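You operate a simulated robot arm through the tools that you are given. There is no shell and no other tool.

Carry out the task below with a simulated robot arm. There is one attempt and no reset: what you move stays moved.

## Task
Close up the blue cube mould and put the white cover on it.
Fine: both side plates up before both knobs go round to TIGHT; leave the other open mould open.

It is judged by the outcome, as a careful person would: the job done as asked, and still so three seconds after it is handed in. It fails if anything else is knocked over, pushed out of place, dropped, spilled or broken. Lids that push on must go on centred and level and be pressed home; caps that screw on are set level and turned clockwise until they are tight.

## Robot
A 6-joint arm with a fingered hand, fixed in place. Base frame: the origin is at the foot of the arm, x ahead of it, y to its left, z up; the work surface is at about z = 840. Units: mm, rad, N and s.
With the tool pointing down near the work surface it reaches from about 300 to 700 mm from the base axis. Its first joint turns from -2.897 to 2.897 rad. Payload 4 kg.
Tool frame: the origin (TCP) lies between the finger pads and is the grasp point; the fingertips stand 22 mm ahead of it; z points along the fingers, y is the line along which they close. Largest opening 112 mm; the body of the gripper starts 60 mm behind the TCP. The gripper is a hand of 4 fingers: y runs from the thumb to the fingers, the wrist lies at [0, 0, -218] in the tool frame, and closing takes about 1.5 s.
Orientation is that of the tool frame in the base frame, as a unit quaternion [w, x, y, z]. With the fingers straight down and closing along the base's y, the tool's x points along the base's -x, its y along +y and its z along -z.

## Interface
- The arm moves only by the tool play_rows. Its argument "plan" is a list that holds one entry, the list of rows, each a list of 6 numbers: the shift along the base's x, y, z in mm, then the turn, a rotation vector about the base's x, y, z in rad. In form: [[[x, y, z, wx, wy, wz], ...]]. A call has 1 to 20 rows; each row is the pose to reach, as a shift and turn from the pose commanded when the call began. "claw" is the closure, from 0 (fully open) to 1 (shut), set as the call begins (left out, the last holds). Each row takes 0.2 s and may step no farther than 50 mm and 0.15 rad from the row before; otherwise, or with a gripper value out of range, the whole call is refused. A pose out of reach is approached as far as the arm can. The call stops where the force on the tool passes 40 N (or 10 N more than at its start, if that is more) or the arm is blocked; 0.2 s more then pass. The fingers move at their own pace (about 45 mm/s each) and stop on an object; they squeeze with about 24 N. The grip force told is the motor's: it shows also when the fingers shut on nothing. Time passes only in rows, and 0.2 s behind the last, so rows that repeat a pose let the fingers close. The reply holds the time, the measured pose of the TCP, the force on the tool along the base axes, the opening and the grip force, in the units named above and with some noise, with the torque about the TCP (base axes, N m) and any sound that the robot's microphone picked up.
- Cameras (640 x 400 px; columns grow to the right, rows downward): "scene" is fixed at [47.8, -500.5, 1559.4]; the picture's right is [0.71, -0.70, 0.00], its down [-0.40, -0.41, -0.82] and it looks along [0.58, 0.59, -0.57] (base axes); focal length 344 px, centre (320, 200). "wrist" rides on the gripper at [69, 4, -83] in the tool frame; the picture's right is [-0.06, 1.00, 0.00], its down [-0.77, -0.05, -0.64] and it looks along [-0.64, -0.04, 0.77] (tool axes); focal length 243 px, centre (320, 200). There is no depth. A picture from a camera that has moved, and an enlarged one, comes with that camera's place and axes in the base frame and with its lens.
- grab_frame(camera): a new picture of that camera. It takes no simulated time.
- grasp_type(shape): the hand has 4 fingers and takes this shape, open, in about a second: jaw (thumb against the fingers, like two jaws); tri (thumb and two fingers); tip (a fingertip pinch); poke (one finger out to press); point (the index stretched); flat (the hand flat); cup (the hand cupped); fist (a fist). The gripper value then closes the fingers along that shape, each until it touches; the sizes above hold for jaw. It gives what a move gives, with no picture.
- close_up(camera, box): a new picture of the part [left, top, right, bottom] of that camera's present view, enlarged. It takes no simulated time.
- finish_job(): hands the job in; it is judged then, once.

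Nothing tells you positions but the pictures and the camera data. Unless the task says otherwise, let go and move clear before handing in.

The tools are called after ">>>" as name(argument=value, ...) on one line, values as JSON. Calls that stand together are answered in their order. play_rows: Moves the arm, as the interface text tells. Its arguments: {"type":"object","properties":{"plan":{"type":"array"},"claw":{"type":"number"}},"required":["plan"]} The other tools are called the same way: grasp_type (shape) gives the hand a shape; grab_frame (camera) takes a picture; close_up (camera, box) takes an enlarged picture of a part of a camera's view; finish_job () hands the job in.

At the start:

```text
clock: 0.0
eef_pos: [360.9, 149.9, 1203.3]
orientation: [0.0, 0.0, 1.0, -0.001]
force: [-0.1, 0.0, 0.8]
ft_torque: [0.01, 0.02, 0.0]
width: 112.0
grasp_force: 0.1
shape: jaw
```

scene: 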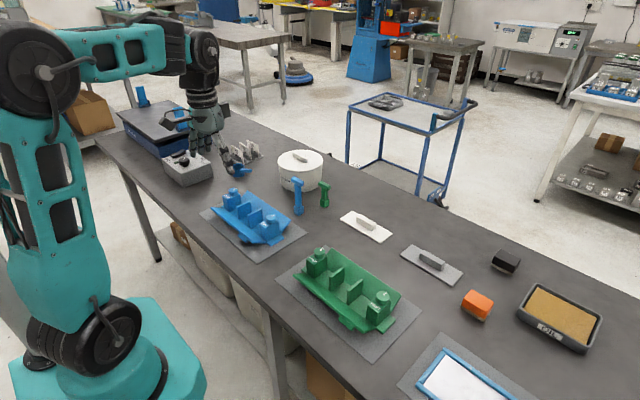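
wrist: 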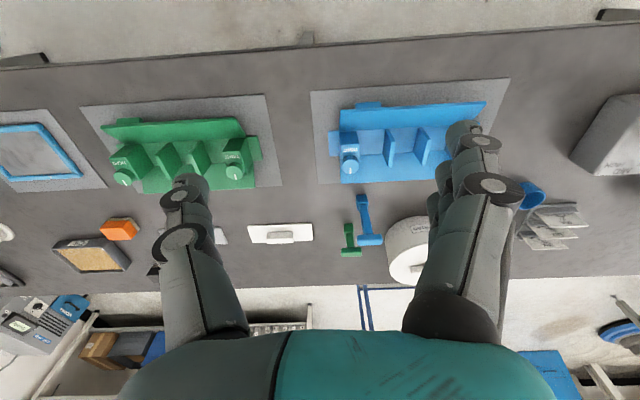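

I see a blue and a green open three-gang cube mould, a white cover plate and a grey one on the bench. I take closer views of the blue mould and covers before moving.

>>> close_up(camera="scene", box=[190, 140, 350, 260])

>>> close_up(camera="scene", box=[270, 190, 480, 340])

>>> close_up(camera="wrist", box=[300, 70, 540, 270])

>>> close_up(camera="wrist", box=[70, 80, 330, 280])

```text
3.33 times, centred on (270, 200) of scene
camera zoom: at [47.8, -500.5, 1559.4], right [0.71, -0.7, 0.0], down [-0.4, -0.41, -0.82], along [0.58, 0.59, -0.57], focal length 1147 px, centre (487, 200)
```

zoom: 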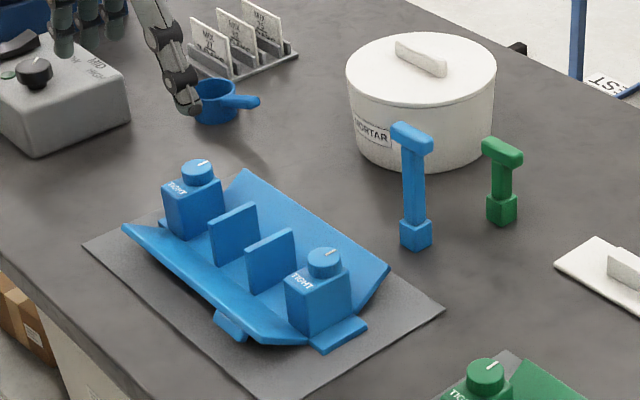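

```text
2.67 times, centred on (375, 265) of scene
camera zoom: at [47.8, -500.5, 1559.4], right [0.71, -0.7, 0.0], down [-0.4, -0.41, -0.82], along [0.58, 0.59, -0.57], focal length 918 px, centre (173, 27)
```

zoom: 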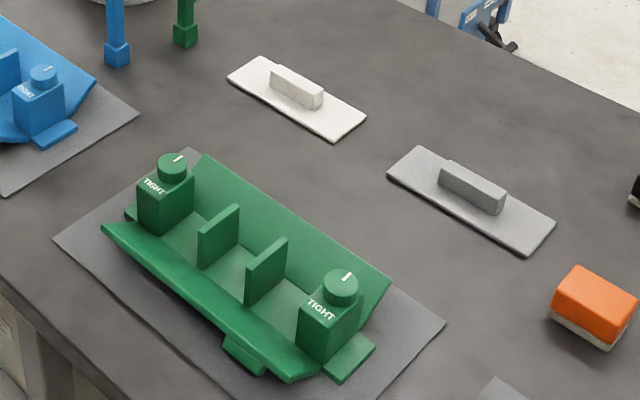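

```text
2.00 times, centred on (420, 170) of wrist
camera zoom: at [291.1, 156.4, 1287.0], right [0.06, 1.0, 0.0], down [0.77, -0.05, 0.64], along [0.64, -0.04, -0.77], focal length 485 px, centre (120, 260)
```

zoom: 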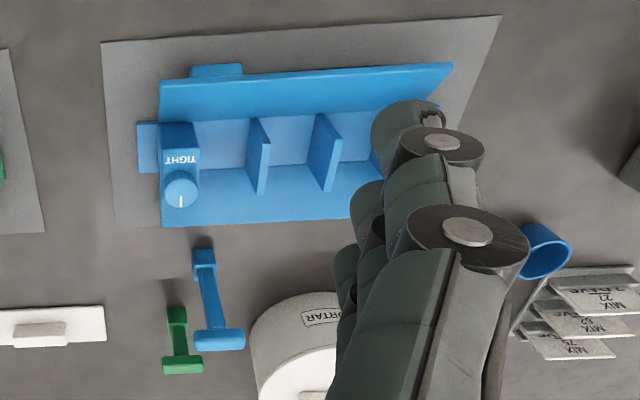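

```text
2.00 times, centred on (200, 180) of wrist
camera zoom: at [291.1, 156.4, 1287.0], right [0.06, 1.0, 0.0], down [0.77, -0.05, 0.64], along [0.64, -0.04, -0.77], focal length 485 px, centre (560, 240)
```

zoom: 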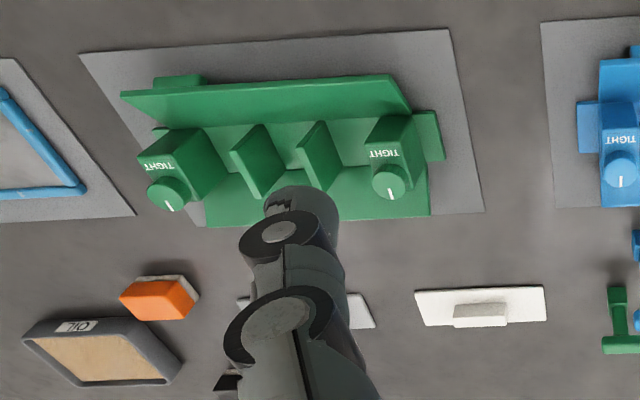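

The blue mould stands at about (520, 300), long side along y, with both side plates folded outward. The white cover is at about (770, 22). I move the hand over in y so the wrist camera sees the blue mould between the fingers.

>>> play_rows(plan=[[[0, 40, 0, 0, 0, 0], [0, 80, 0, 0, 0, 0], [0, 120, 0, 0, 0, 0], [0, 150, 0, 0, 0, 0], [0, 150, 0, 0, 0, 0]]])

>>> grab_frame(camera="wrist")

>>> close_up(camera="wrist", box=[220, 80, 420, 205])

```text
clock: 1.2
eef_pos: [359.1, 302.1, 1204.4]
orientation: [-0.001, 0.0, 1.0, 0.001]
force: [-0.5, 0.1, 0.5]
ft_torque: [-0.02, -0.04, 0.03]
width: 112.0
grasp_force: 0.0
shape: jaw
```

```text
taken
camera wrist: at [290.9, 306.6, 1287.3], right [0.06, 1.0, 0.0], down [0.77, -0.05, 0.64], along [0.64, -0.04, -0.77], focal length 243 px, centre (320, 200)
```

wrist: 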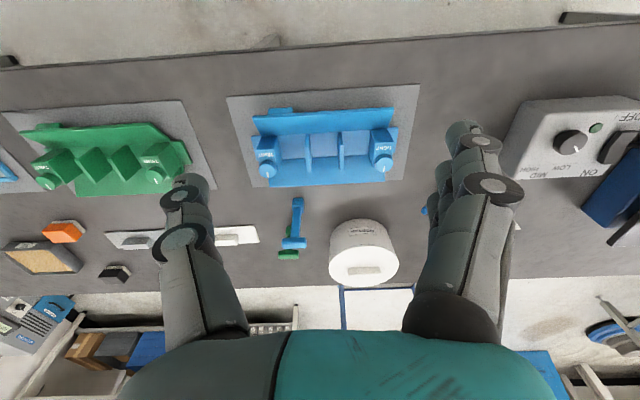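

```text
3.20 times, centred on (320, 142) of wrist
camera zoom: at [290.9, 306.6, 1287.3], right [0.06, 1.0, 0.0], down [0.77, -0.05, 0.64], along [0.64, -0.04, -0.77], focal length 776 px, centre (320, 384)
```

zoom: 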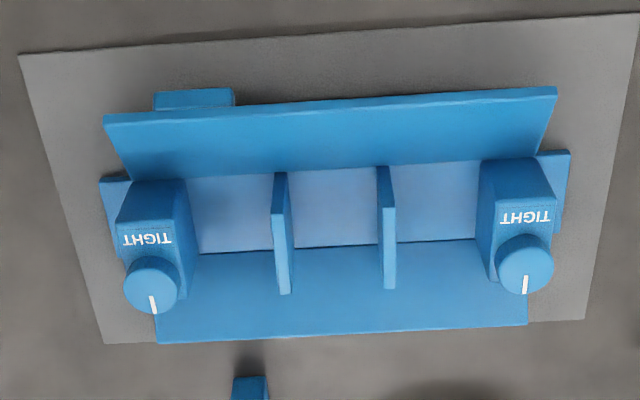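

The blue mould is centred near (512, 301). Its knobs are at about (513, 200) and (513, 402), with marks pointing away from the TIGHT labels, and both plates lean outward. I go lower to measure heights.

>>> play_rows(plan=[[[10, 0, -45, 0, 0, 0], [20, 0, -90, 0, 0, 0], [30, 0, -135, 0, 0, 0], [40, 0, -170, 0, 0, 0], [40, 0, -170, 0, 0, 0]]])

>>> grab_frame(camera="wrist")

>>> close_up(camera="wrist", box=[200, 80, 440, 230])

>>> close_up(camera="scene", box=[200, 160, 310, 250])

```text
clock: 2.4
eef_pos: [400.4, 300.9, 1033.7]
orientation: [0.0, 0.0, 1.0, 0.0]
force: [-0.1, -0.2, 0.0]
ft_torque: [-0.02, -0.01, 0.03]
width: 112.0
grasp_force: 0.1
shape: jaw
```

```text
taken
camera wrist: at [331.9, 305.8, 1116.9], right [0.06, 1.0, 0.0], down [0.77, -0.05, 0.64], along [0.64, -0.04, -0.77], focal length 243 px, centre (320, 200)
```

wrist: 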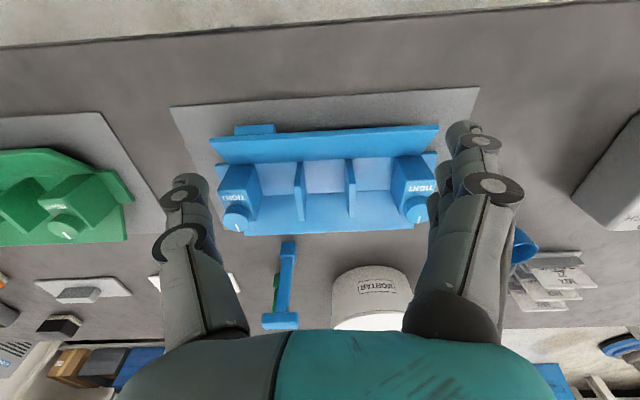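

```text
2.67 times, centred on (320, 155) of wrist
camera zoom: at [331.9, 305.8, 1116.9], right [0.06, 1.0, 0.0], down [0.77, -0.05, 0.64], along [0.64, -0.04, -0.77], focal length 647 px, centre (320, 320)
```

zoom: 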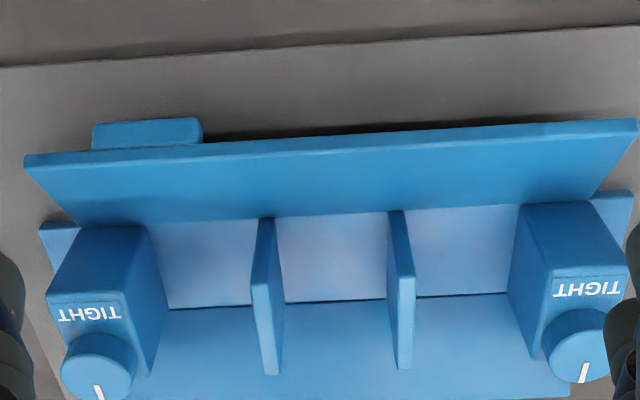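

```text
4.44 times, centred on (255, 205) of scene
camera zoom: at [47.8, -500.5, 1559.4], right [0.71, -0.7, 0.0], down [-0.4, -0.41, -0.82], along [0.58, 0.59, -0.57], focal length 1529 px, centre (609, 178)
```

zoom: 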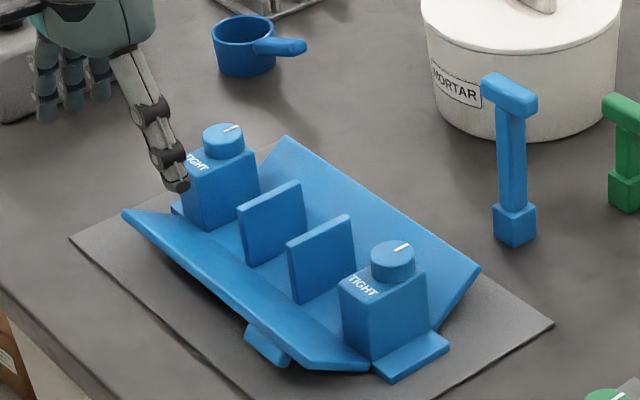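

The block and divider tops are at about z = 907. The plates hinge near z = 854, at x = 488 and x = 540, and the knob tops are at about 927. I close the hand so I can push with it, and look at its shape.

>>> play_rows(plan=[[[0, 0, 0, 0, 0, 0], [0, 0, 0, 0, 0, 0], [0, 0, 0, 0, 0, 0], [0, 0, 0, 0, 0, 0], [0, 0, 0, 0, 0, 0], [0, 0, 0, 0, 0, 0], [0, 0, 0, 0, 0, 0], [0, 0, 0, 0, 0, 0]]], claw=1)

>>> grab_frame(camera="wrist")

>>> close_up(camera="scene", box=[140, 80, 300, 250])

```text
clock: 4.2
eef_pos: [400.4, 300.3, 1034.7]
orientation: [0.0, 0.0, 1.0, 0.0]
force: [-0.7, 0.3, -0.3]
ft_torque: [0.01, 0.01, -0.03]
width: 0.0
grasp_force: 23.5
shape: jaw
```

```text
taken
camera wrist: at [331.8, 305.8, 1117.4], right [0.06, 1.0, 0.0], down [0.77, -0.05, 0.64], along [0.64, -0.04, -0.77], focal length 243 px, centre (320, 200)
```

wrist: 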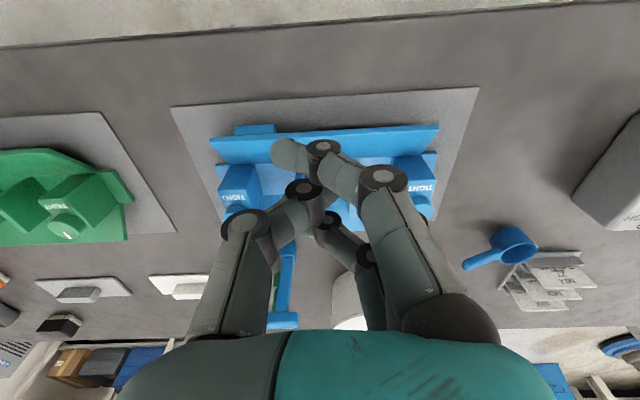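

```text
2.35 times, centred on (220, 165) of scene
camera zoom: at [47.8, -500.5, 1559.4], right [0.71, -0.7, 0.0], down [-0.4, -0.41, -0.82], along [0.58, 0.59, -0.57], focal length 810 px, centre (555, 282)
```

zoom: 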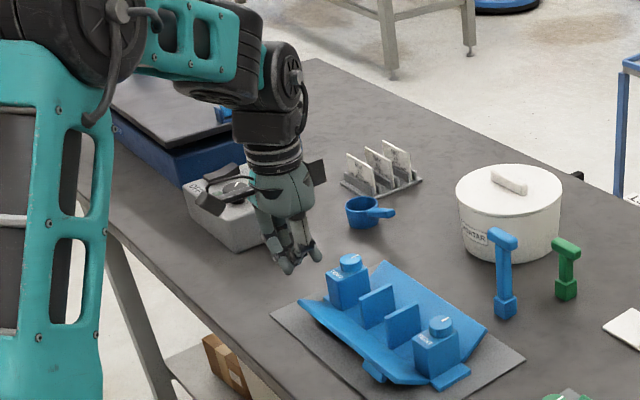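

The closed jaw is an untidy shape for pushing. I try the "poke" shape, with one finger out, and check where its tip sits.

>>> grasp_type(shape="poke")

>>> grab_frame(camera="wrist")

>>> close_up(camera="scene", box=[140, 80, 300, 250])

```text
clock: 5.1
eef_pos: [401.3, 301.8, 1033.9]
orientation: [0.0, -0.001, 1.0, 0.0]
force: [-0.5, -0.8, 0.0]
ft_torque: [0.0, 0.01, -0.01]
width: 0.0
grasp_force: 0.0
shape: poke
```

```text
taken
camera wrist: at [331.8, 305.8, 1117.4], right [0.06, 1.0, 0.0], down [0.77, -0.05, 0.64], along [0.64, -0.04, -0.77], focal length 243 px, centre (320, 200)
```

wrist: 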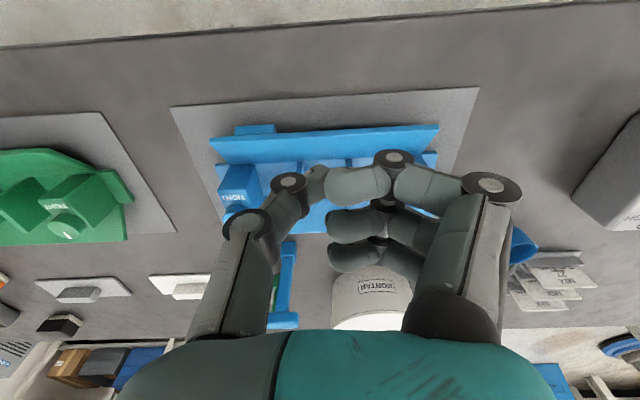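

```text
2.35 times, centred on (220, 165) of scene
camera zoom: at [47.8, -500.5, 1559.4], right [0.71, -0.7, 0.0], down [-0.4, -0.41, -0.82], along [0.58, 0.59, -0.57], focal length 810 px, centre (555, 282)
```

zoom: 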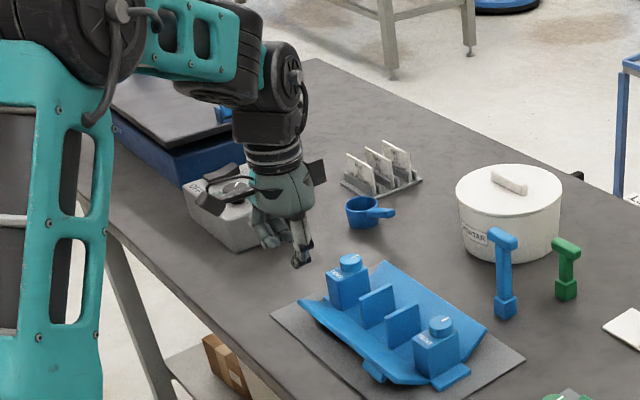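

>>> play_rows(plan=[[[0, 0, 0, 0, 0, 0], [0, 0, 0, 0, 0, 0], [0, 0, 0, 0, 0, 0], [0, 0, 0, 0, 0, 0], [0, 0, 0, 0, 0, 0], [0, 0, 0, 0, 0, 0]]], claw=0)

>>> grab_frame(camera="wrist")

>>> close_up(camera="scene", box=[140, 80, 300, 250])

```text
clock: 6.5
eef_pos: [400.6, 299.6, 1034.1]
orientation: [0.0, -0.001, 1.0, 0.0]
force: [-0.4, -0.1, -0.3]
ft_torque: [0.01, 0.03, -0.01]
width: 0.0
grasp_force: 0.0
shape: poke
```

```text
taken
camera wrist: at [331.8, 305.8, 1117.4], right [0.06, 1.0, 0.0], down [0.77, -0.05, 0.64], along [0.64, -0.04, -0.77], focal length 243 px, centre (320, 200)
```

wrist: 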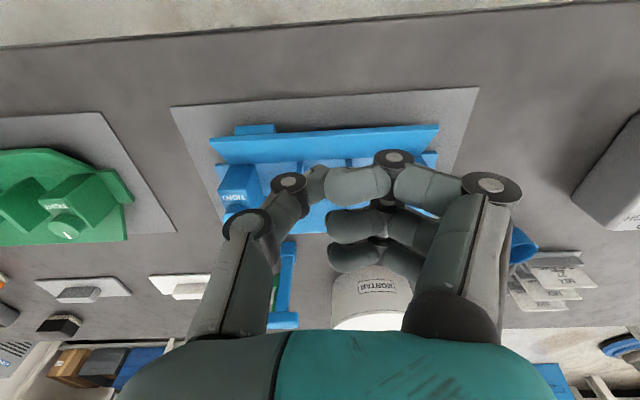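

```text
2.35 times, centred on (220, 165) of scene
camera zoom: at [47.8, -500.5, 1559.4], right [0.71, -0.7, 0.0], down [-0.4, -0.41, -0.82], along [0.58, 0.59, -0.57], focal length 810 px, centre (555, 282)
```

zoom: 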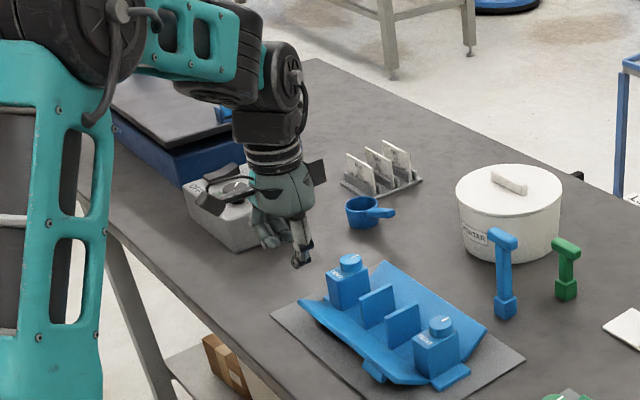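

"Poke" puts the thumb straight out, with its tip on the tool axis. I lower it outside the near plate, to about x = 400 with the tip at z ≈ 872.

>>> play_rows(plan=[[[0, 0, -40, 0, 0, 0], [0, 0, -80, 0, 0, 0], [0, 0, -115, 0, 0, 0], [0, 0, -138, 0, 0, 0], [0, 0, -138, 0, 0, 0]]])

>>> close_up(camera="scene", box=[180, 140, 300, 250])

>>> grab_frame(camera="wrist")

```text
clock: 7.7
eef_pos: [400.0, 301.2, 895.1]
orientation: [0.0, -0.001, 1.0, 0.0]
force: [0.6, 0.4, 0.5]
ft_torque: [0.0, -0.02, 0.02]
width: 0.0
grasp_force: 0.1
shape: poke
```

```text
3.64 times, centred on (240, 195) of scene
camera zoom: at [47.8, -500.5, 1559.4], right [0.71, -0.7, 0.0], down [-0.4, -0.41, -0.82], along [0.58, 0.59, -0.57], focal length 1251 px, centre (611, 218)
```

zoom: 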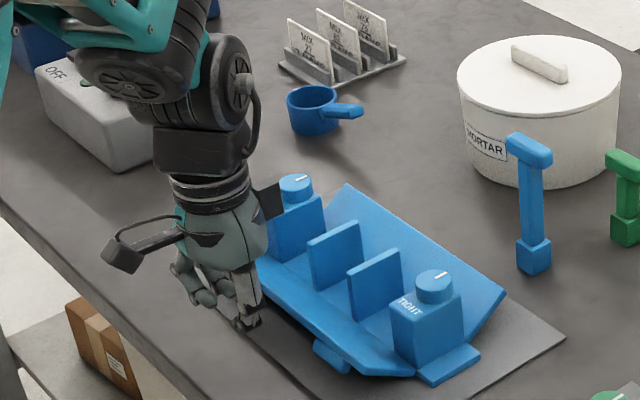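

```text
taken
camera wrist: at [331.4, 306.0, 979.0], right [0.06, 1.0, 0.0], down [0.77, -0.05, 0.64], along [0.64, -0.04, -0.77], focal length 243 px, centre (320, 200)
```

wrist: 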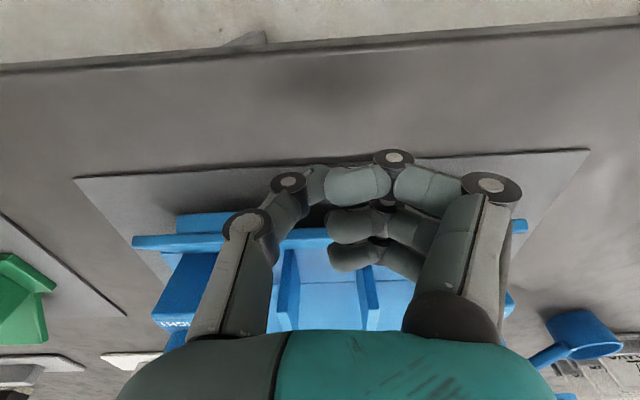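

I push the near plate inward and slightly upward in small steps.

>>> play_rows(plan=[[[8, 0, 0, 0, 0, 0], [14, 0, 0, 0, 0, 0], [20, 0, 1, 0, 0, 0], [26, 0, 3, 0, 0, 0], [31, 0, 5, 0, 0, 0], [36, 0, 7, 0, 0, 0], [40, 0, 9, 0, 0, 0], [44, 0, 11, 0, 0, 0], [48, 0, 13, 0, 0, 0], [52, 0, 15, 0, 0, 0]]])

>>> close_up(camera="scene", box=[180, 140, 300, 250])

>>> grab_frame(camera="wrist")

```text
clock: 9.6
eef_pos: [441.6, 302.1, 909.2]
orientation: [-0.004, -0.003, 1.0, -0.001]
force: [-14.8, -2.0, 14.0]
ft_torque: [0.0, 0.28, 0.07]
width: 0.0
grasp_force: 0.0
shape: poke
stopped in row 9: the force on the tool passed its limit at 43 N (the readings are from after the stop); the commanded pose is now the measured one
```

```text
3.64 times, centred on (240, 195) of scene
camera zoom: at [47.8, -500.5, 1559.4], right [0.71, -0.7, 0.0], down [-0.4, -0.41, -0.82], along [0.58, 0.59, -0.57], focal length 1251 px, centre (611, 218)
```

zoom: 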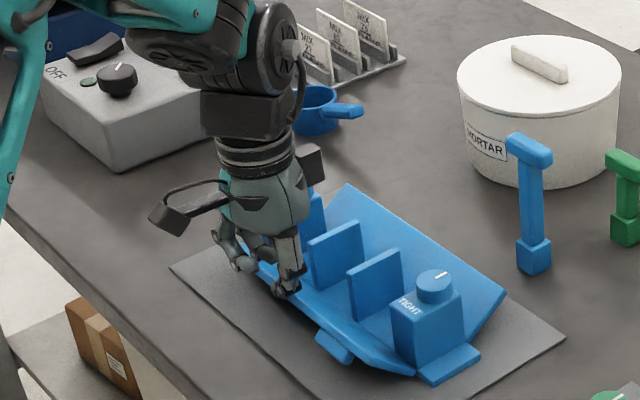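

```text
taken
camera wrist: at [373.6, 306.3, 992.5], right [0.06, 1.0, 0.0], down [0.77, -0.04, 0.64], along [0.64, -0.04, -0.77], focal length 243 px, centre (320, 200)
```

wrist: 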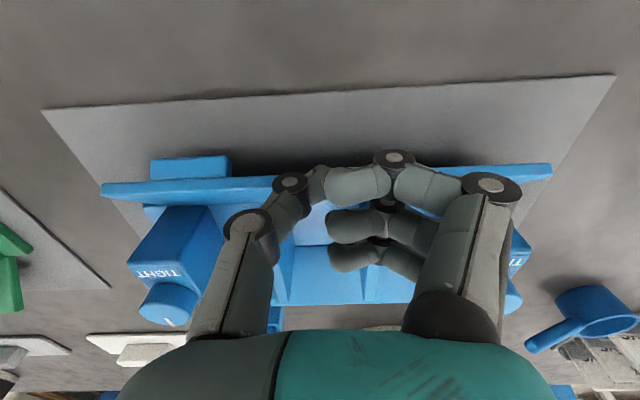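

>>> close_up(camera="wrist", box=[220, 130, 440, 310])

>>> close_up(camera="scene", box=[215, 170, 275, 225])

```text
2.22 times, centred on (330, 220) of wrist
camera zoom: at [373.6, 306.3, 992.5], right [0.06, 1.0, 0.0], down [0.77, -0.04, 0.64], along [0.64, -0.04, -0.77], focal length 539 px, centre (298, 156)
```

zoom: 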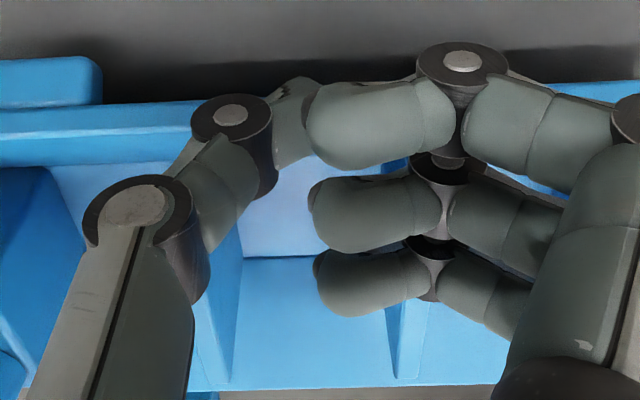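

```text
7.27 times, centred on (245, 198) of scene
camera zoom: at [47.8, -500.5, 1559.4], right [0.71, -0.7, 0.0], down [-0.4, -0.41, -0.82], along [0.58, 0.59, -0.57], focal length 2503 px, centre (866, 218)
```

zoom: 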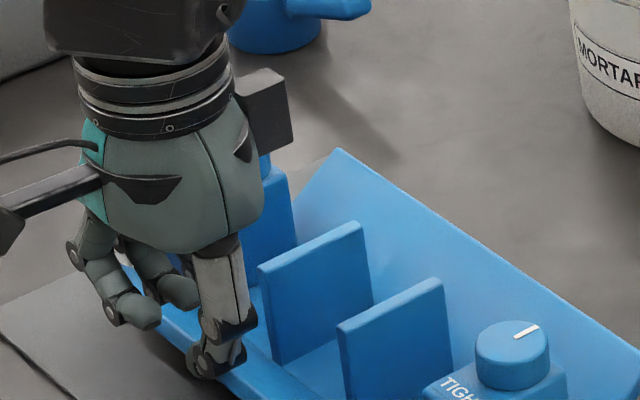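

The contact was at the very tip, on the plate's top edge, so the thumb was too high; the curled knuckles leave little room to go lower. I back off and try the "point" shape.

>>> play_rows(plan=[[[-10, 0, 0, 0, 0, 0], [-40, 0, 20, 0, 0, 0], [-60, 0, 60, 0, 0, 0], [-60, 0, 100, 0, 0, 0], [-60, 0, 100, 0, 0, 0]]])

>>> grasp_type(shape="point")

>>> grab_frame(camera="wrist")

>>> close_up(camera="scene", box=[180, 110, 300, 220])

```text
clock: 10.8
eef_pos: [383.9, 300.6, 1007.7]
orientation: [-0.003, -0.001, 1.0, -0.001]
force: [0.1, -0.2, 0.0]
ft_torque: [0.01, 0.01, -0.02]
width: 0.0
grasp_force: 0.0
shape: poke
```

```text
clock: 11.7
eef_pos: [384.9, 300.3, 1007.3]
orientation: [-0.003, -0.001, 1.0, -0.001]
force: [0.1, 0.3, -0.8]
ft_torque: [0.0, 0.0, 0.01]
width: 105.8
grasp_force: 0.0
shape: point
```

```text
taken
camera wrist: at [315.4, 305.8, 1091.3], right [0.06, 1.0, 0.0], down [0.77, -0.05, 0.64], along [0.64, -0.04, -0.77], focal length 243 px, centre (320, 200)
```

wrist: 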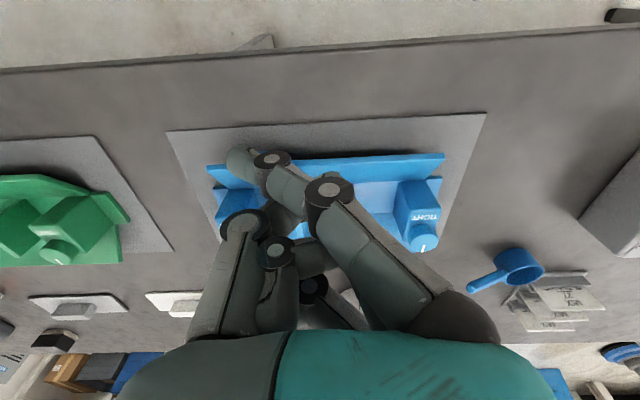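

```text
3.64 times, centred on (240, 165) of scene
camera zoom: at [47.8, -500.5, 1559.4], right [0.71, -0.7, 0.0], down [-0.4, -0.41, -0.82], along [0.58, 0.59, -0.57], focal length 1251 px, centre (611, 327)
```

zoom: 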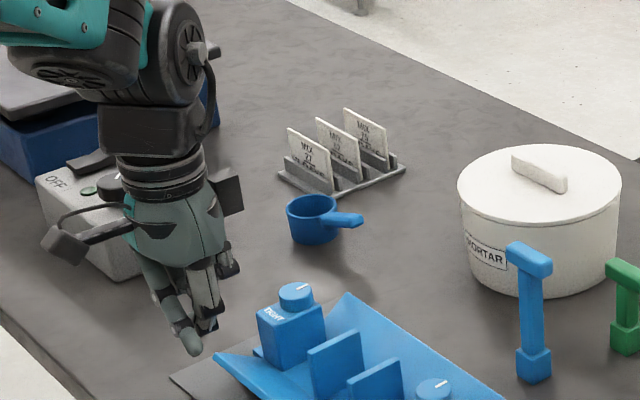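

Neither single-finger shape suits this. An open jaw has long straight fingers with nothing curled, so I use it and push the plate with the finger bank from outside, tips low.

>>> grasp_type(shape="jaw")

>>> play_rows(plan=[[[-12, 12, 0, 0, 0, 0], [-24, 25, -20, 0, 0, 0], [-24, 25, -60, 0, 0, 0], [-24, 25, -95, 0, 0, 0], [-24, 25, -121, 0, 0, 0], [-24, 25, -121, 0, 0, 0]]], claw=0)

>>> grab_frame(camera="wrist")

>>> close_up(camera="scene", box=[180, 140, 300, 250])

```text
clock: 12.6
eef_pos: [385.7, 300.4, 1008.4]
orientation: [-0.003, 0.0, 1.0, -0.001]
force: [0.2, 0.1, -0.4]
ft_torque: [0.0, -0.02, 0.0]
width: 112.0
grasp_force: 0.1
shape: jaw
```

```text
clock: 14.0
eef_pos: [360.8, 326.6, 886.3]
orientation: [-0.002, -0.002, 1.0, 0.0]
force: [0.2, -0.8, 0.9]
ft_torque: [-0.02, -0.01, -0.01]
width: 111.8
grasp_force: 0.1
shape: jaw
```

```text
taken
camera wrist: at [291.5, 332.0, 970.7], right [0.06, 1.0, 0.0], down [0.77, -0.05, 0.64], along [0.64, -0.04, -0.77], focal length 243 px, centre (320, 200)
```

wrist: 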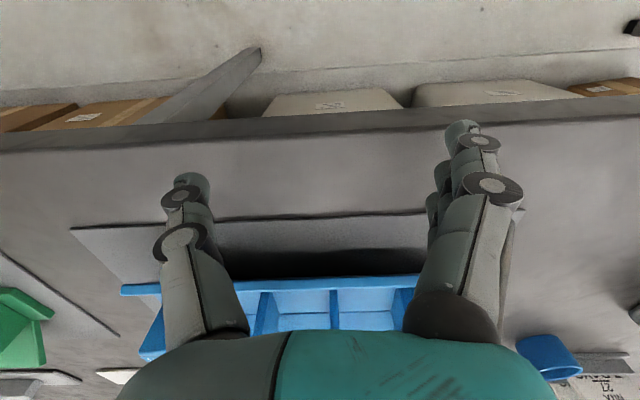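

```text
3.64 times, centred on (240, 195) of scene
camera zoom: at [47.8, -500.5, 1559.4], right [0.71, -0.7, 0.0], down [-0.4, -0.41, -0.82], along [0.58, 0.59, -0.57], focal length 1251 px, centre (611, 218)
```

zoom: 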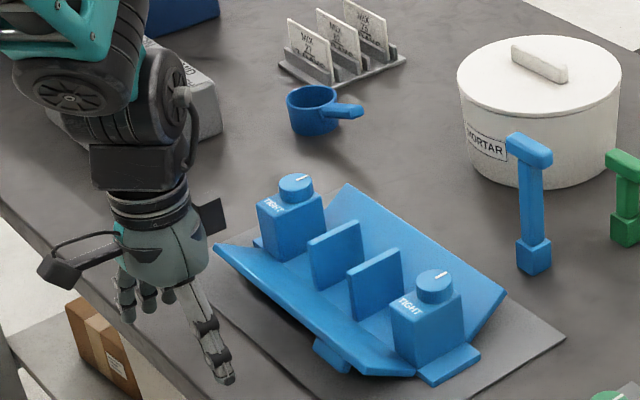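

Now I push forward (+x) slowly with the tips low.

>>> play_rows(plan=[[[8, 0, 0, 0, 0, 0], [16, 0, 0, 0, 0, 0], [22, 0, 0, 0, 0, 0], [28, 0, 0, 0, 0, 0], [34, 0, 0, 0, 0, 0], [40, 0, 0, 0, 0, 0], [46, 0, 0, 0, 0, 0], [50, 0, 0, 0, 0, 0], [54, 0, 0, 0, 0, 0], [58, 0, 0, 0, 0, 0]]])

>>> close_up(camera="scene", box=[180, 140, 300, 250])

>>> grab_frame(camera="wrist")

```text
clock: 16.2
eef_pos: [417.1, 326.6, 886.9]
orientation: [-0.003, -0.001, 1.0, -0.002]
force: [-5.7, -1.7, 3.7]
ft_torque: [0.21, -0.04, 0.32]
width: 112.3
grasp_force: 0.1
shape: jaw
```

```text
3.64 times, centred on (240, 195) of scene
camera zoom: at [47.8, -500.5, 1559.4], right [0.71, -0.7, 0.0], down [-0.4, -0.41, -0.82], along [0.58, 0.59, -0.57], focal length 1251 px, centre (611, 218)
```

zoom: 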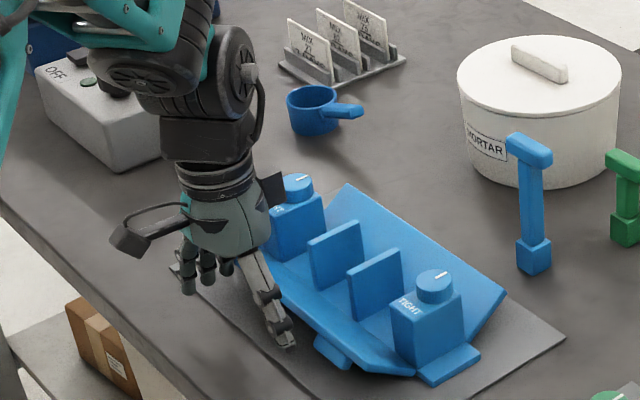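

```text
taken
camera wrist: at [348.4, 331.1, 971.0], right [0.06, 1.0, 0.0], down [0.77, -0.04, 0.64], along [0.64, -0.04, -0.77], focal length 243 px, centre (320, 200)
```

wrist: 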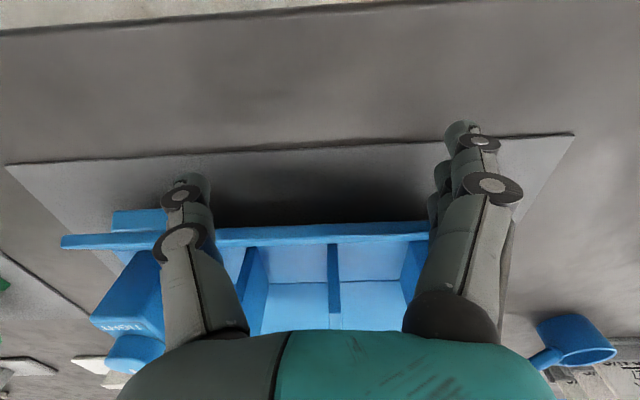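

The contact is on the side of the fingers at about edge height, so the push is in the right place. I continue.

>>> play_rows(plan=[[[4, 0, 0, 0, 0, 0], [8, 0, 1, 0, 0, 0], [12, 0, 2, 0, 0, 0], [16, 0, 3, 0, 0, 0], [20, 0, 4, 0, 0, 0], [23, 0, 5, 0, 0, 0], [26, 0, 6, 0, 0, 0], [29, 0, 7, 0, 0, 0], [32, 0, 8, 0, 0, 0]]])

>>> close_up(camera="scene", box=[180, 140, 300, 250])

>>> grab_frame(camera="wrist")

```text
clock: 18.2
eef_pos: [450.2, 326.5, 895.7]
orientation: [-0.003, -0.002, 1.0, 0.0]
force: [0.6, -0.3, -1.1]
ft_torque: [-0.02, -0.02, -0.01]
width: 111.6
grasp_force: 0.1
shape: jaw
```

```text
3.64 times, centred on (240, 195) of scene
camera zoom: at [47.8, -500.5, 1559.4], right [0.71, -0.7, 0.0], down [-0.4, -0.41, -0.82], along [0.58, 0.59, -0.57], focal length 1251 px, centre (611, 218)
```

zoom: 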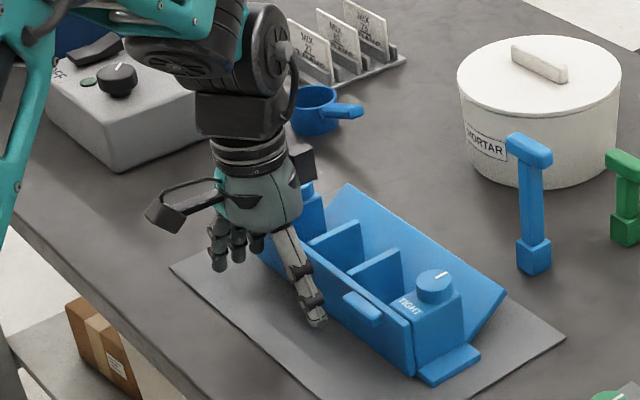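

```text
taken
camera wrist: at [380.9, 331.7, 978.7], right [0.06, 1.0, 0.0], down [0.77, -0.05, 0.64], along [0.64, -0.04, -0.77], focal length 243 px, centre (320, 200)
```

wrist: 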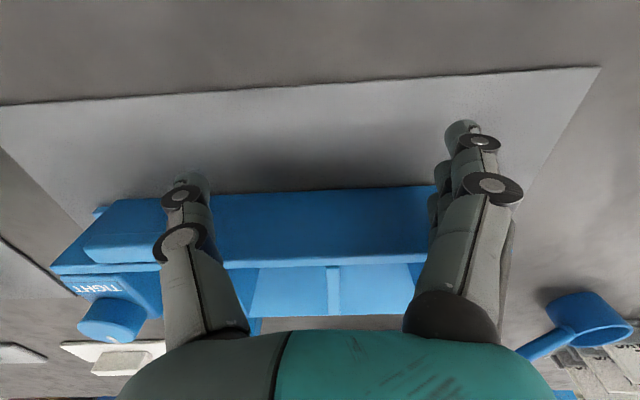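

The near plate snapped up and stands upright. Next I back away, go up and over the mould, and come down behind the far plate at x ≈ 645, y ≈ 345. That keeps clear of the blue rammer at about (668, 235).

>>> play_rows(plan=[[[-15, 0, 0, 0, 0, 0], [-35, 0, 20, 0, 0, 0], [-35, 0, 65, 0, 0, 0], [-30, 0, 110, 0, 0, 0], [-10, 5, 145, 0, 0, 0], [35, 10, 150, 0, 0, 0], [80, 14, 150, 0, 0, 0], [125, 19, 150, 0, 0, 0], [165, 19, 150, 0, 0, 0], [195, 19, 150, 0, 0, 0], [195, 19, 150, 0, 0, 0]]])

>>> grab_frame(camera="scene")

>>> grab_frame(camera="wrist")

```text
clock: 20.6
eef_pos: [595.2, 336.5, 1037.0]
orientation: [-0.003, 0.0, 1.0, 0.0]
force: [0.6, 0.0, -0.1]
ft_torque: [0.01, -0.02, -0.01]
width: 111.9
grasp_force: 0.1
shape: jaw
out of reach, approached as far as the arm can: row 9, 10, 11
```

```text
taken
```

scene: 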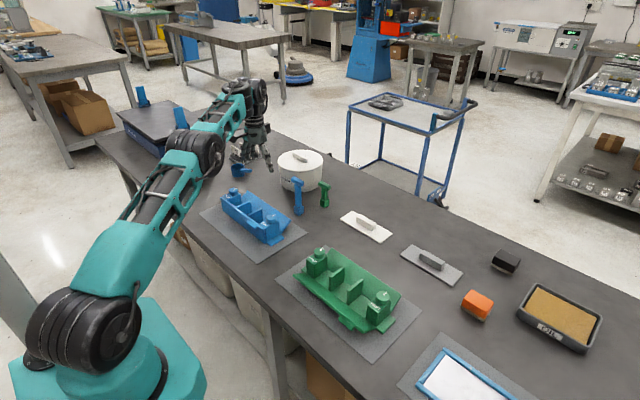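

```text
taken
camera wrist: at [526.7, 341.5, 1120.1], right [0.06, 1.0, 0.0], down [0.77, -0.05, 0.64], along [0.64, -0.04, -0.77], focal length 243 px, centre (320, 200)
```

wrist: 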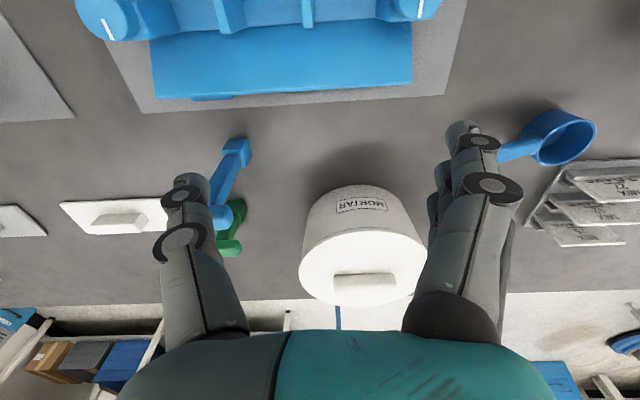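

Straight down, the arm reaches only about 690 mm from its axis here. I move in toward y ≈ 300, tilt the fingers a little outward to gain reach, and narrow the opening so the thumb clears the rammer.

>>> play_rows(plan=[[[-10, -20, 0, 0, 0, 0], [-20, -40, 0, 0, -0.1, 0], [-20, -44, 0, 0, -0.2, 0], [-20, -44, 0, 0, -0.2, 0], [-20, -44, 0, 0, -0.2, 0]]], claw=0.45)

>>> grab_frame(camera="wrist")

```text
clock: 21.8
eef_pos: [574.8, 293.6, 1035.1]
orientation: [0.098, -0.002, 0.995, 0.0]
force: [0.3, 0.2, 0.1]
ft_torque: [0.0, 0.02, -0.02]
width: 62.4
grasp_force: 0.2
shape: jaw
```

```text
taken
camera wrist: at [491.3, 297.7, 1104.1], right [0.06, 1.0, 0.01], down [0.63, -0.05, 0.78], along [0.78, -0.04, -0.63], focal length 243 px, centre (320, 200)
```

wrist: 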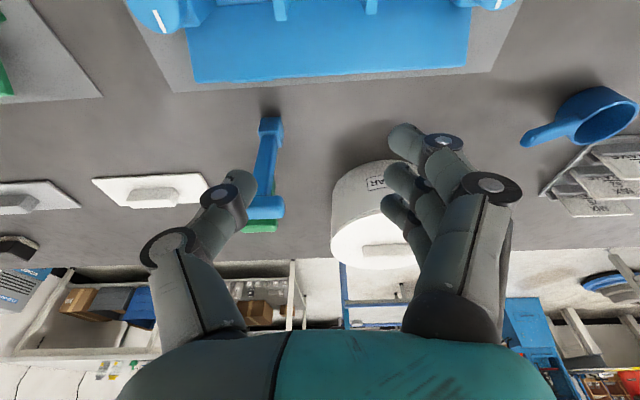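

>>> play_rows(plan=[[[30, 8, 0, 0, 0, 0], [60, 16, 0, 0, 0, 0], [67, 16, -30, 0, 0, 0], [67, 16, -65, 0, 0, 0], [67, 16, -100, 0, 0, 0], [67, 16, -100, 0, 0, 0]]])

>>> grab_frame(camera="wrist")

>>> close_up(camera="scene", box=[200, 110, 340, 250])

```text
clock: 23.2
eef_pos: [641.6, 309.0, 935.9]
orientation: [0.097, -0.002, 0.995, -0.001]
force: [-0.8, 0.0, 0.0]
ft_torque: [0.01, 0.0, 0.0]
width: 62.5
grasp_force: 0.1
shape: jaw
```

```text
taken
camera wrist: at [557.7, 313.8, 1003.8], right [0.06, 1.0, 0.01], down [0.63, -0.05, 0.78], along [0.78, -0.04, -0.63], focal length 243 px, centre (320, 200)
```

wrist: 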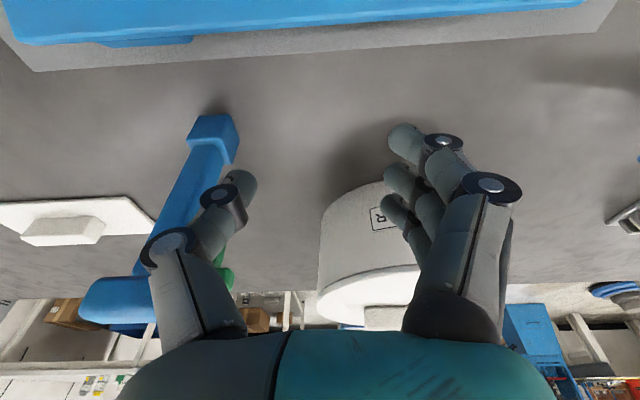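

```text
2.86 times, centred on (270, 180) of scene
camera zoom: at [47.8, -500.5, 1559.4], right [0.71, -0.7, 0.0], down [-0.4, -0.41, -0.82], along [0.58, 0.59, -0.57], focal length 983 px, centre (463, 257)
```

zoom: 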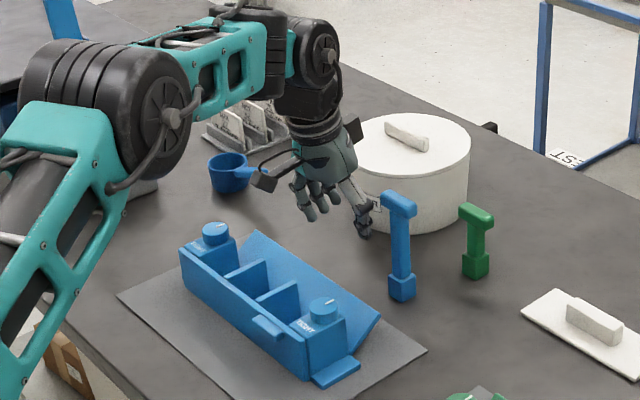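

The hand is clear of the rammer and pot. I go down to tip height and push the far plate toward −x.

>>> play_rows(plan=[[[0, 0, -25, 0, 0, 0], [0, 0, -50, 0, 0, 0], [-6, 0, -52, 0, 0, 0], [-12, 0, -52, 0, 0, 0], [-18, 0, -52, 0, 0, 0], [-24, 0, -52, 0, 0, 0], [-30, 0, -52, 0, 0, 0], [-34, 0, -51, 0, 0, 0]]])

>>> close_up(camera="scene", box=[200, 110, 340, 250])

```text
clock: 25.0
eef_pos: [609.6, 308.1, 886.9]
orientation: [0.1, 0.0, 0.995, -0.001]
force: [14.0, -0.4, 10.2]
ft_torque: [0.47, 0.09, -0.64]
width: 62.4
grasp_force: 0.0
shape: jaw
```

```text
2.86 times, centred on (270, 180) of scene
camera zoom: at [47.8, -500.5, 1559.4], right [0.71, -0.7, 0.0], down [-0.4, -0.41, -0.82], along [0.58, 0.59, -0.57], focal length 983 px, centre (463, 257)
```

zoom: 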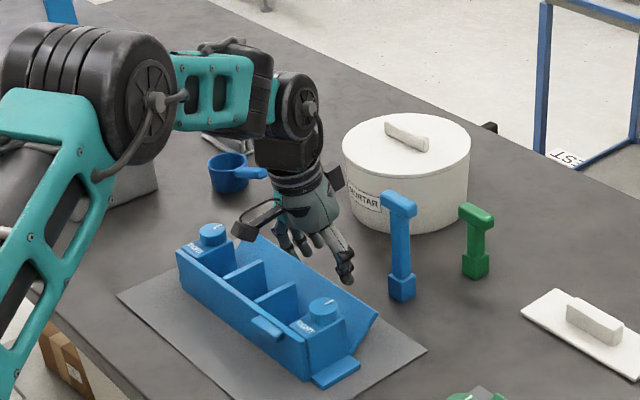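

The bank, pushing off-centre, may have turned the mould slightly. I stop and look before going on.

>>> grab_frame(camera="wrist")

>>> close_up(camera="scene", box=[210, 160, 300, 250])

```text
taken
camera wrist: at [525.6, 313.3, 954.1], right [0.06, 1.0, 0.01], down [0.62, -0.05, 0.78], along [0.78, -0.04, -0.62], focal length 243 px, centre (320, 200)
```

wrist: 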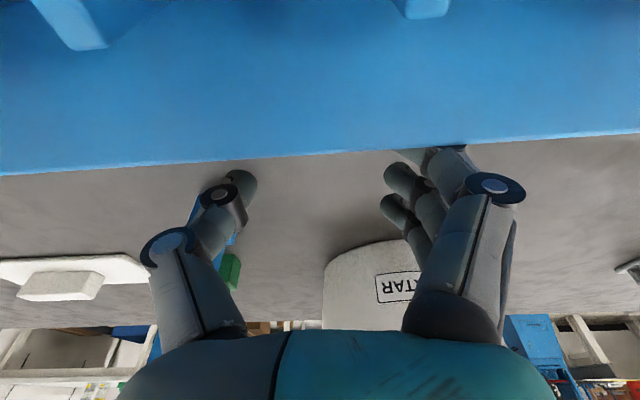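

```text
4.44 times, centred on (255, 205) of scene
camera zoom: at [47.8, -500.5, 1559.4], right [0.71, -0.7, 0.0], down [-0.4, -0.41, -0.82], along [0.58, 0.59, -0.57], focal length 1529 px, centre (609, 178)
```

zoom: 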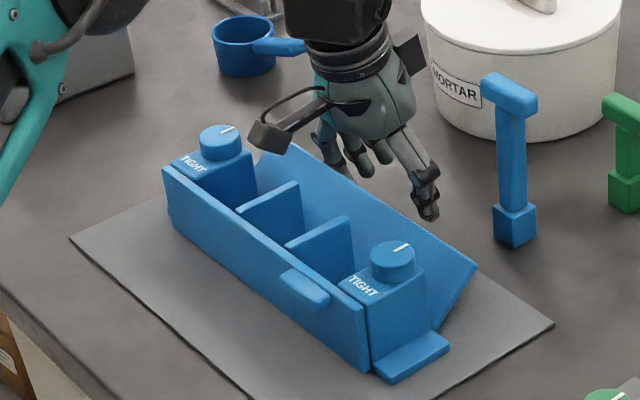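

The mould's far end has moved only a millimetre or two. I back off a little, narrow the fingers and push nearer the mould's centre so it cannot yaw.

>>> play_rows(plan=[[[12, 0, 0, 0, 0, 0], [16, -8, -3, 0, 0, 0], [16, -18, -3, 0, 0, 0], [16, -18, -3, 0, 0, 0], [16, -18, -3, 0, 0, 0], [16, -18, -3, 0, 0, 0]]], claw=0.8)

>>> grab_frame(camera="wrist")

>>> close_up(camera="scene", box=[210, 160, 300, 250])

```text
clock: 26.4
eef_pos: [624.0, 290.4, 880.8]
orientation: [0.098, -0.001, 0.995, -0.001]
force: [0.3, -0.2, 0.2]
ft_torque: [-0.01, -0.01, -0.03]
width: 22.9
grasp_force: 0.0
shape: jaw
```

```text
taken
camera wrist: at [540.4, 295.7, 949.5], right [0.06, 1.0, 0.01], down [0.63, -0.05, 0.78], along [0.78, -0.04, -0.63], focal length 243 px, centre (320, 200)
```

wrist: 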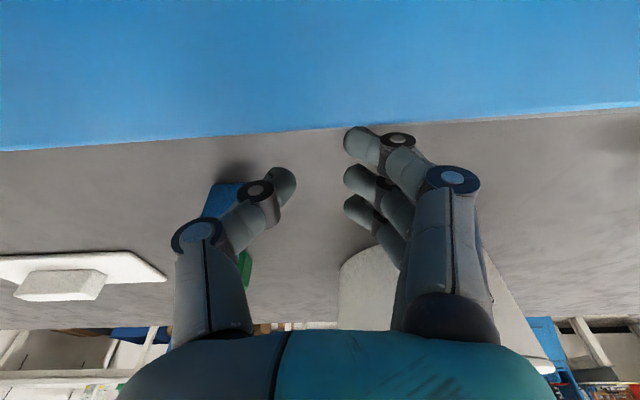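

```text
4.44 times, centred on (255, 205) of scene
camera zoom: at [47.8, -500.5, 1559.4], right [0.71, -0.7, 0.0], down [-0.4, -0.41, -0.82], along [0.58, 0.59, -0.57], focal length 1529 px, centre (609, 178)
```

zoom: 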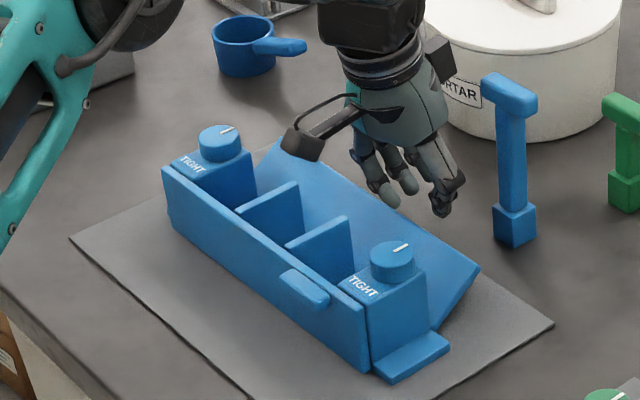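

>>> play_rows(plan=[[[-6, -6, 0, 0, 0, 0], [-10, -8, 0, 0, 0, 0], [-14, -8, 0, 0, 0, 0], [-18, -8, 0, 0, 0, 0], [-22, -8, 1, 0, 0, 0], [-26, -8, 2, 0, 0, 0], [-30, -8, 3, 0, 0, 0], [-34, -8, 4, 0, 0, 0], [-37, -8, 5, 0, 0, 0], [-40, -8, 6, 0, 0, 0]]])

>>> close_up(camera="scene", box=[210, 160, 300, 250])

>>> grab_frame(camera="wrist")

```text
clock: 28.6
eef_pos: [583.5, 283.4, 887.2]
orientation: [0.098, -0.002, 0.995, 0.0]
force: [-0.3, 0.8, 0.0]
ft_torque: [-0.02, 0.03, -0.04]
width: 22.9
grasp_force: 0.1
shape: jaw
```

```text
4.44 times, centred on (255, 205) of scene
camera zoom: at [47.8, -500.5, 1559.4], right [0.71, -0.7, 0.0], down [-0.4, -0.41, -0.82], along [0.58, 0.59, -0.57], focal length 1529 px, centre (609, 178)
```

zoom: 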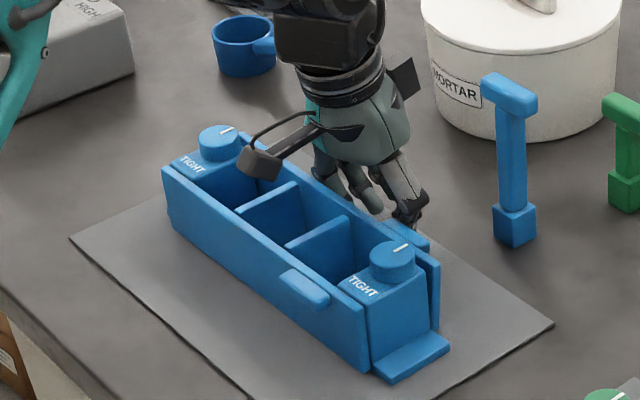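

```text
taken
camera wrist: at [500.2, 288.2, 955.5], right [0.06, 1.0, 0.01], down [0.63, -0.05, 0.78], along [0.78, -0.04, -0.63], focal length 243 px, centre (320, 200)
```

wrist: 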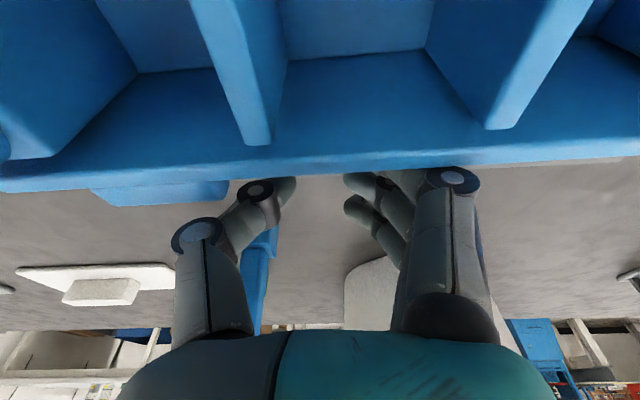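

Both plates now stand up. I back off, rise straight up and inspect the mould from above.

>>> play_rows(plan=[[[18, 0, 0, 0, 0, 0], [20, 0, 30, 0, 0, 0], [20, 0, 75, 0, 0, 0], [10, 0, 120, 0, 0.05, 0], [-20, 0, 160, 0, 0.15, 0], [-60, 5, 160, 0, 0.2, 0], [-110, 10, 160, 0, 0.2, 0], [-155, 15, 160, 0, 0.2, 0], [-195, 18, 160, 0, 0.2, 0], [-195, 18, 160, 0, 0.2, 0]]], claw=0)

>>> grab_frame(camera="wrist")

>>> close_up(camera="wrist", box=[200, 80, 440, 230])

>>> close_up(camera="scene", box=[210, 160, 300, 250])

```text
refused: row 7 steps farther than a row can; nothing moved
```

```text
taken
camera wrist: at [500.2, 288.2, 955.5], right [0.06, 1.0, 0.01], down [0.63, -0.05, 0.78], along [0.78, -0.04, -0.63], focal length 243 px, centre (320, 200)
```

wrist: 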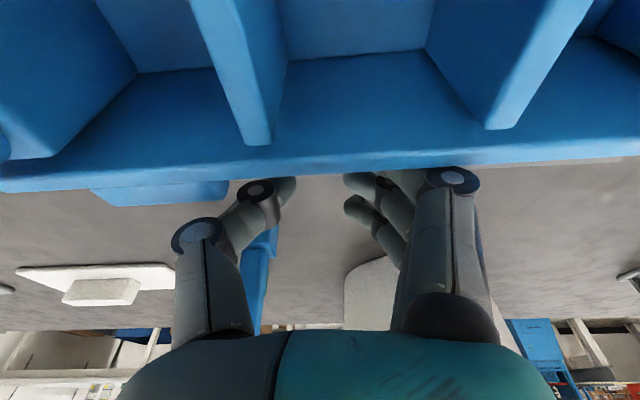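

```text
2.67 times, centred on (320, 155) of wrist
camera zoom: at [500.2, 288.2, 955.5], right [0.06, 1.0, 0.01], down [0.63, -0.05, 0.78], along [0.78, -0.04, -0.63], focal length 647 px, centre (320, 320)
```

zoom: 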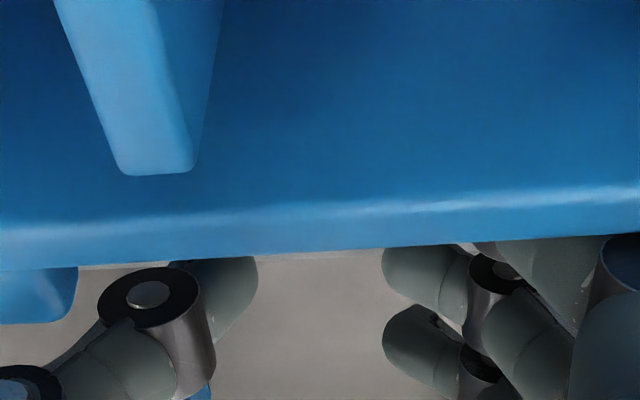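

```text
4.44 times, centred on (255, 205) of scene
camera zoom: at [47.8, -500.5, 1559.4], right [0.71, -0.7, 0.0], down [-0.4, -0.41, -0.82], along [0.58, 0.59, -0.57], focal length 1529 px, centre (609, 178)
```

zoom: 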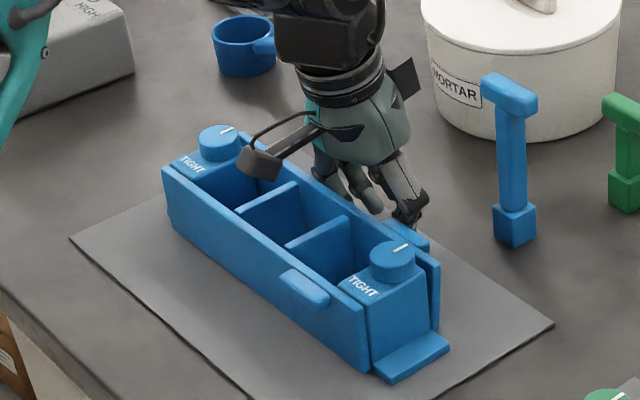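

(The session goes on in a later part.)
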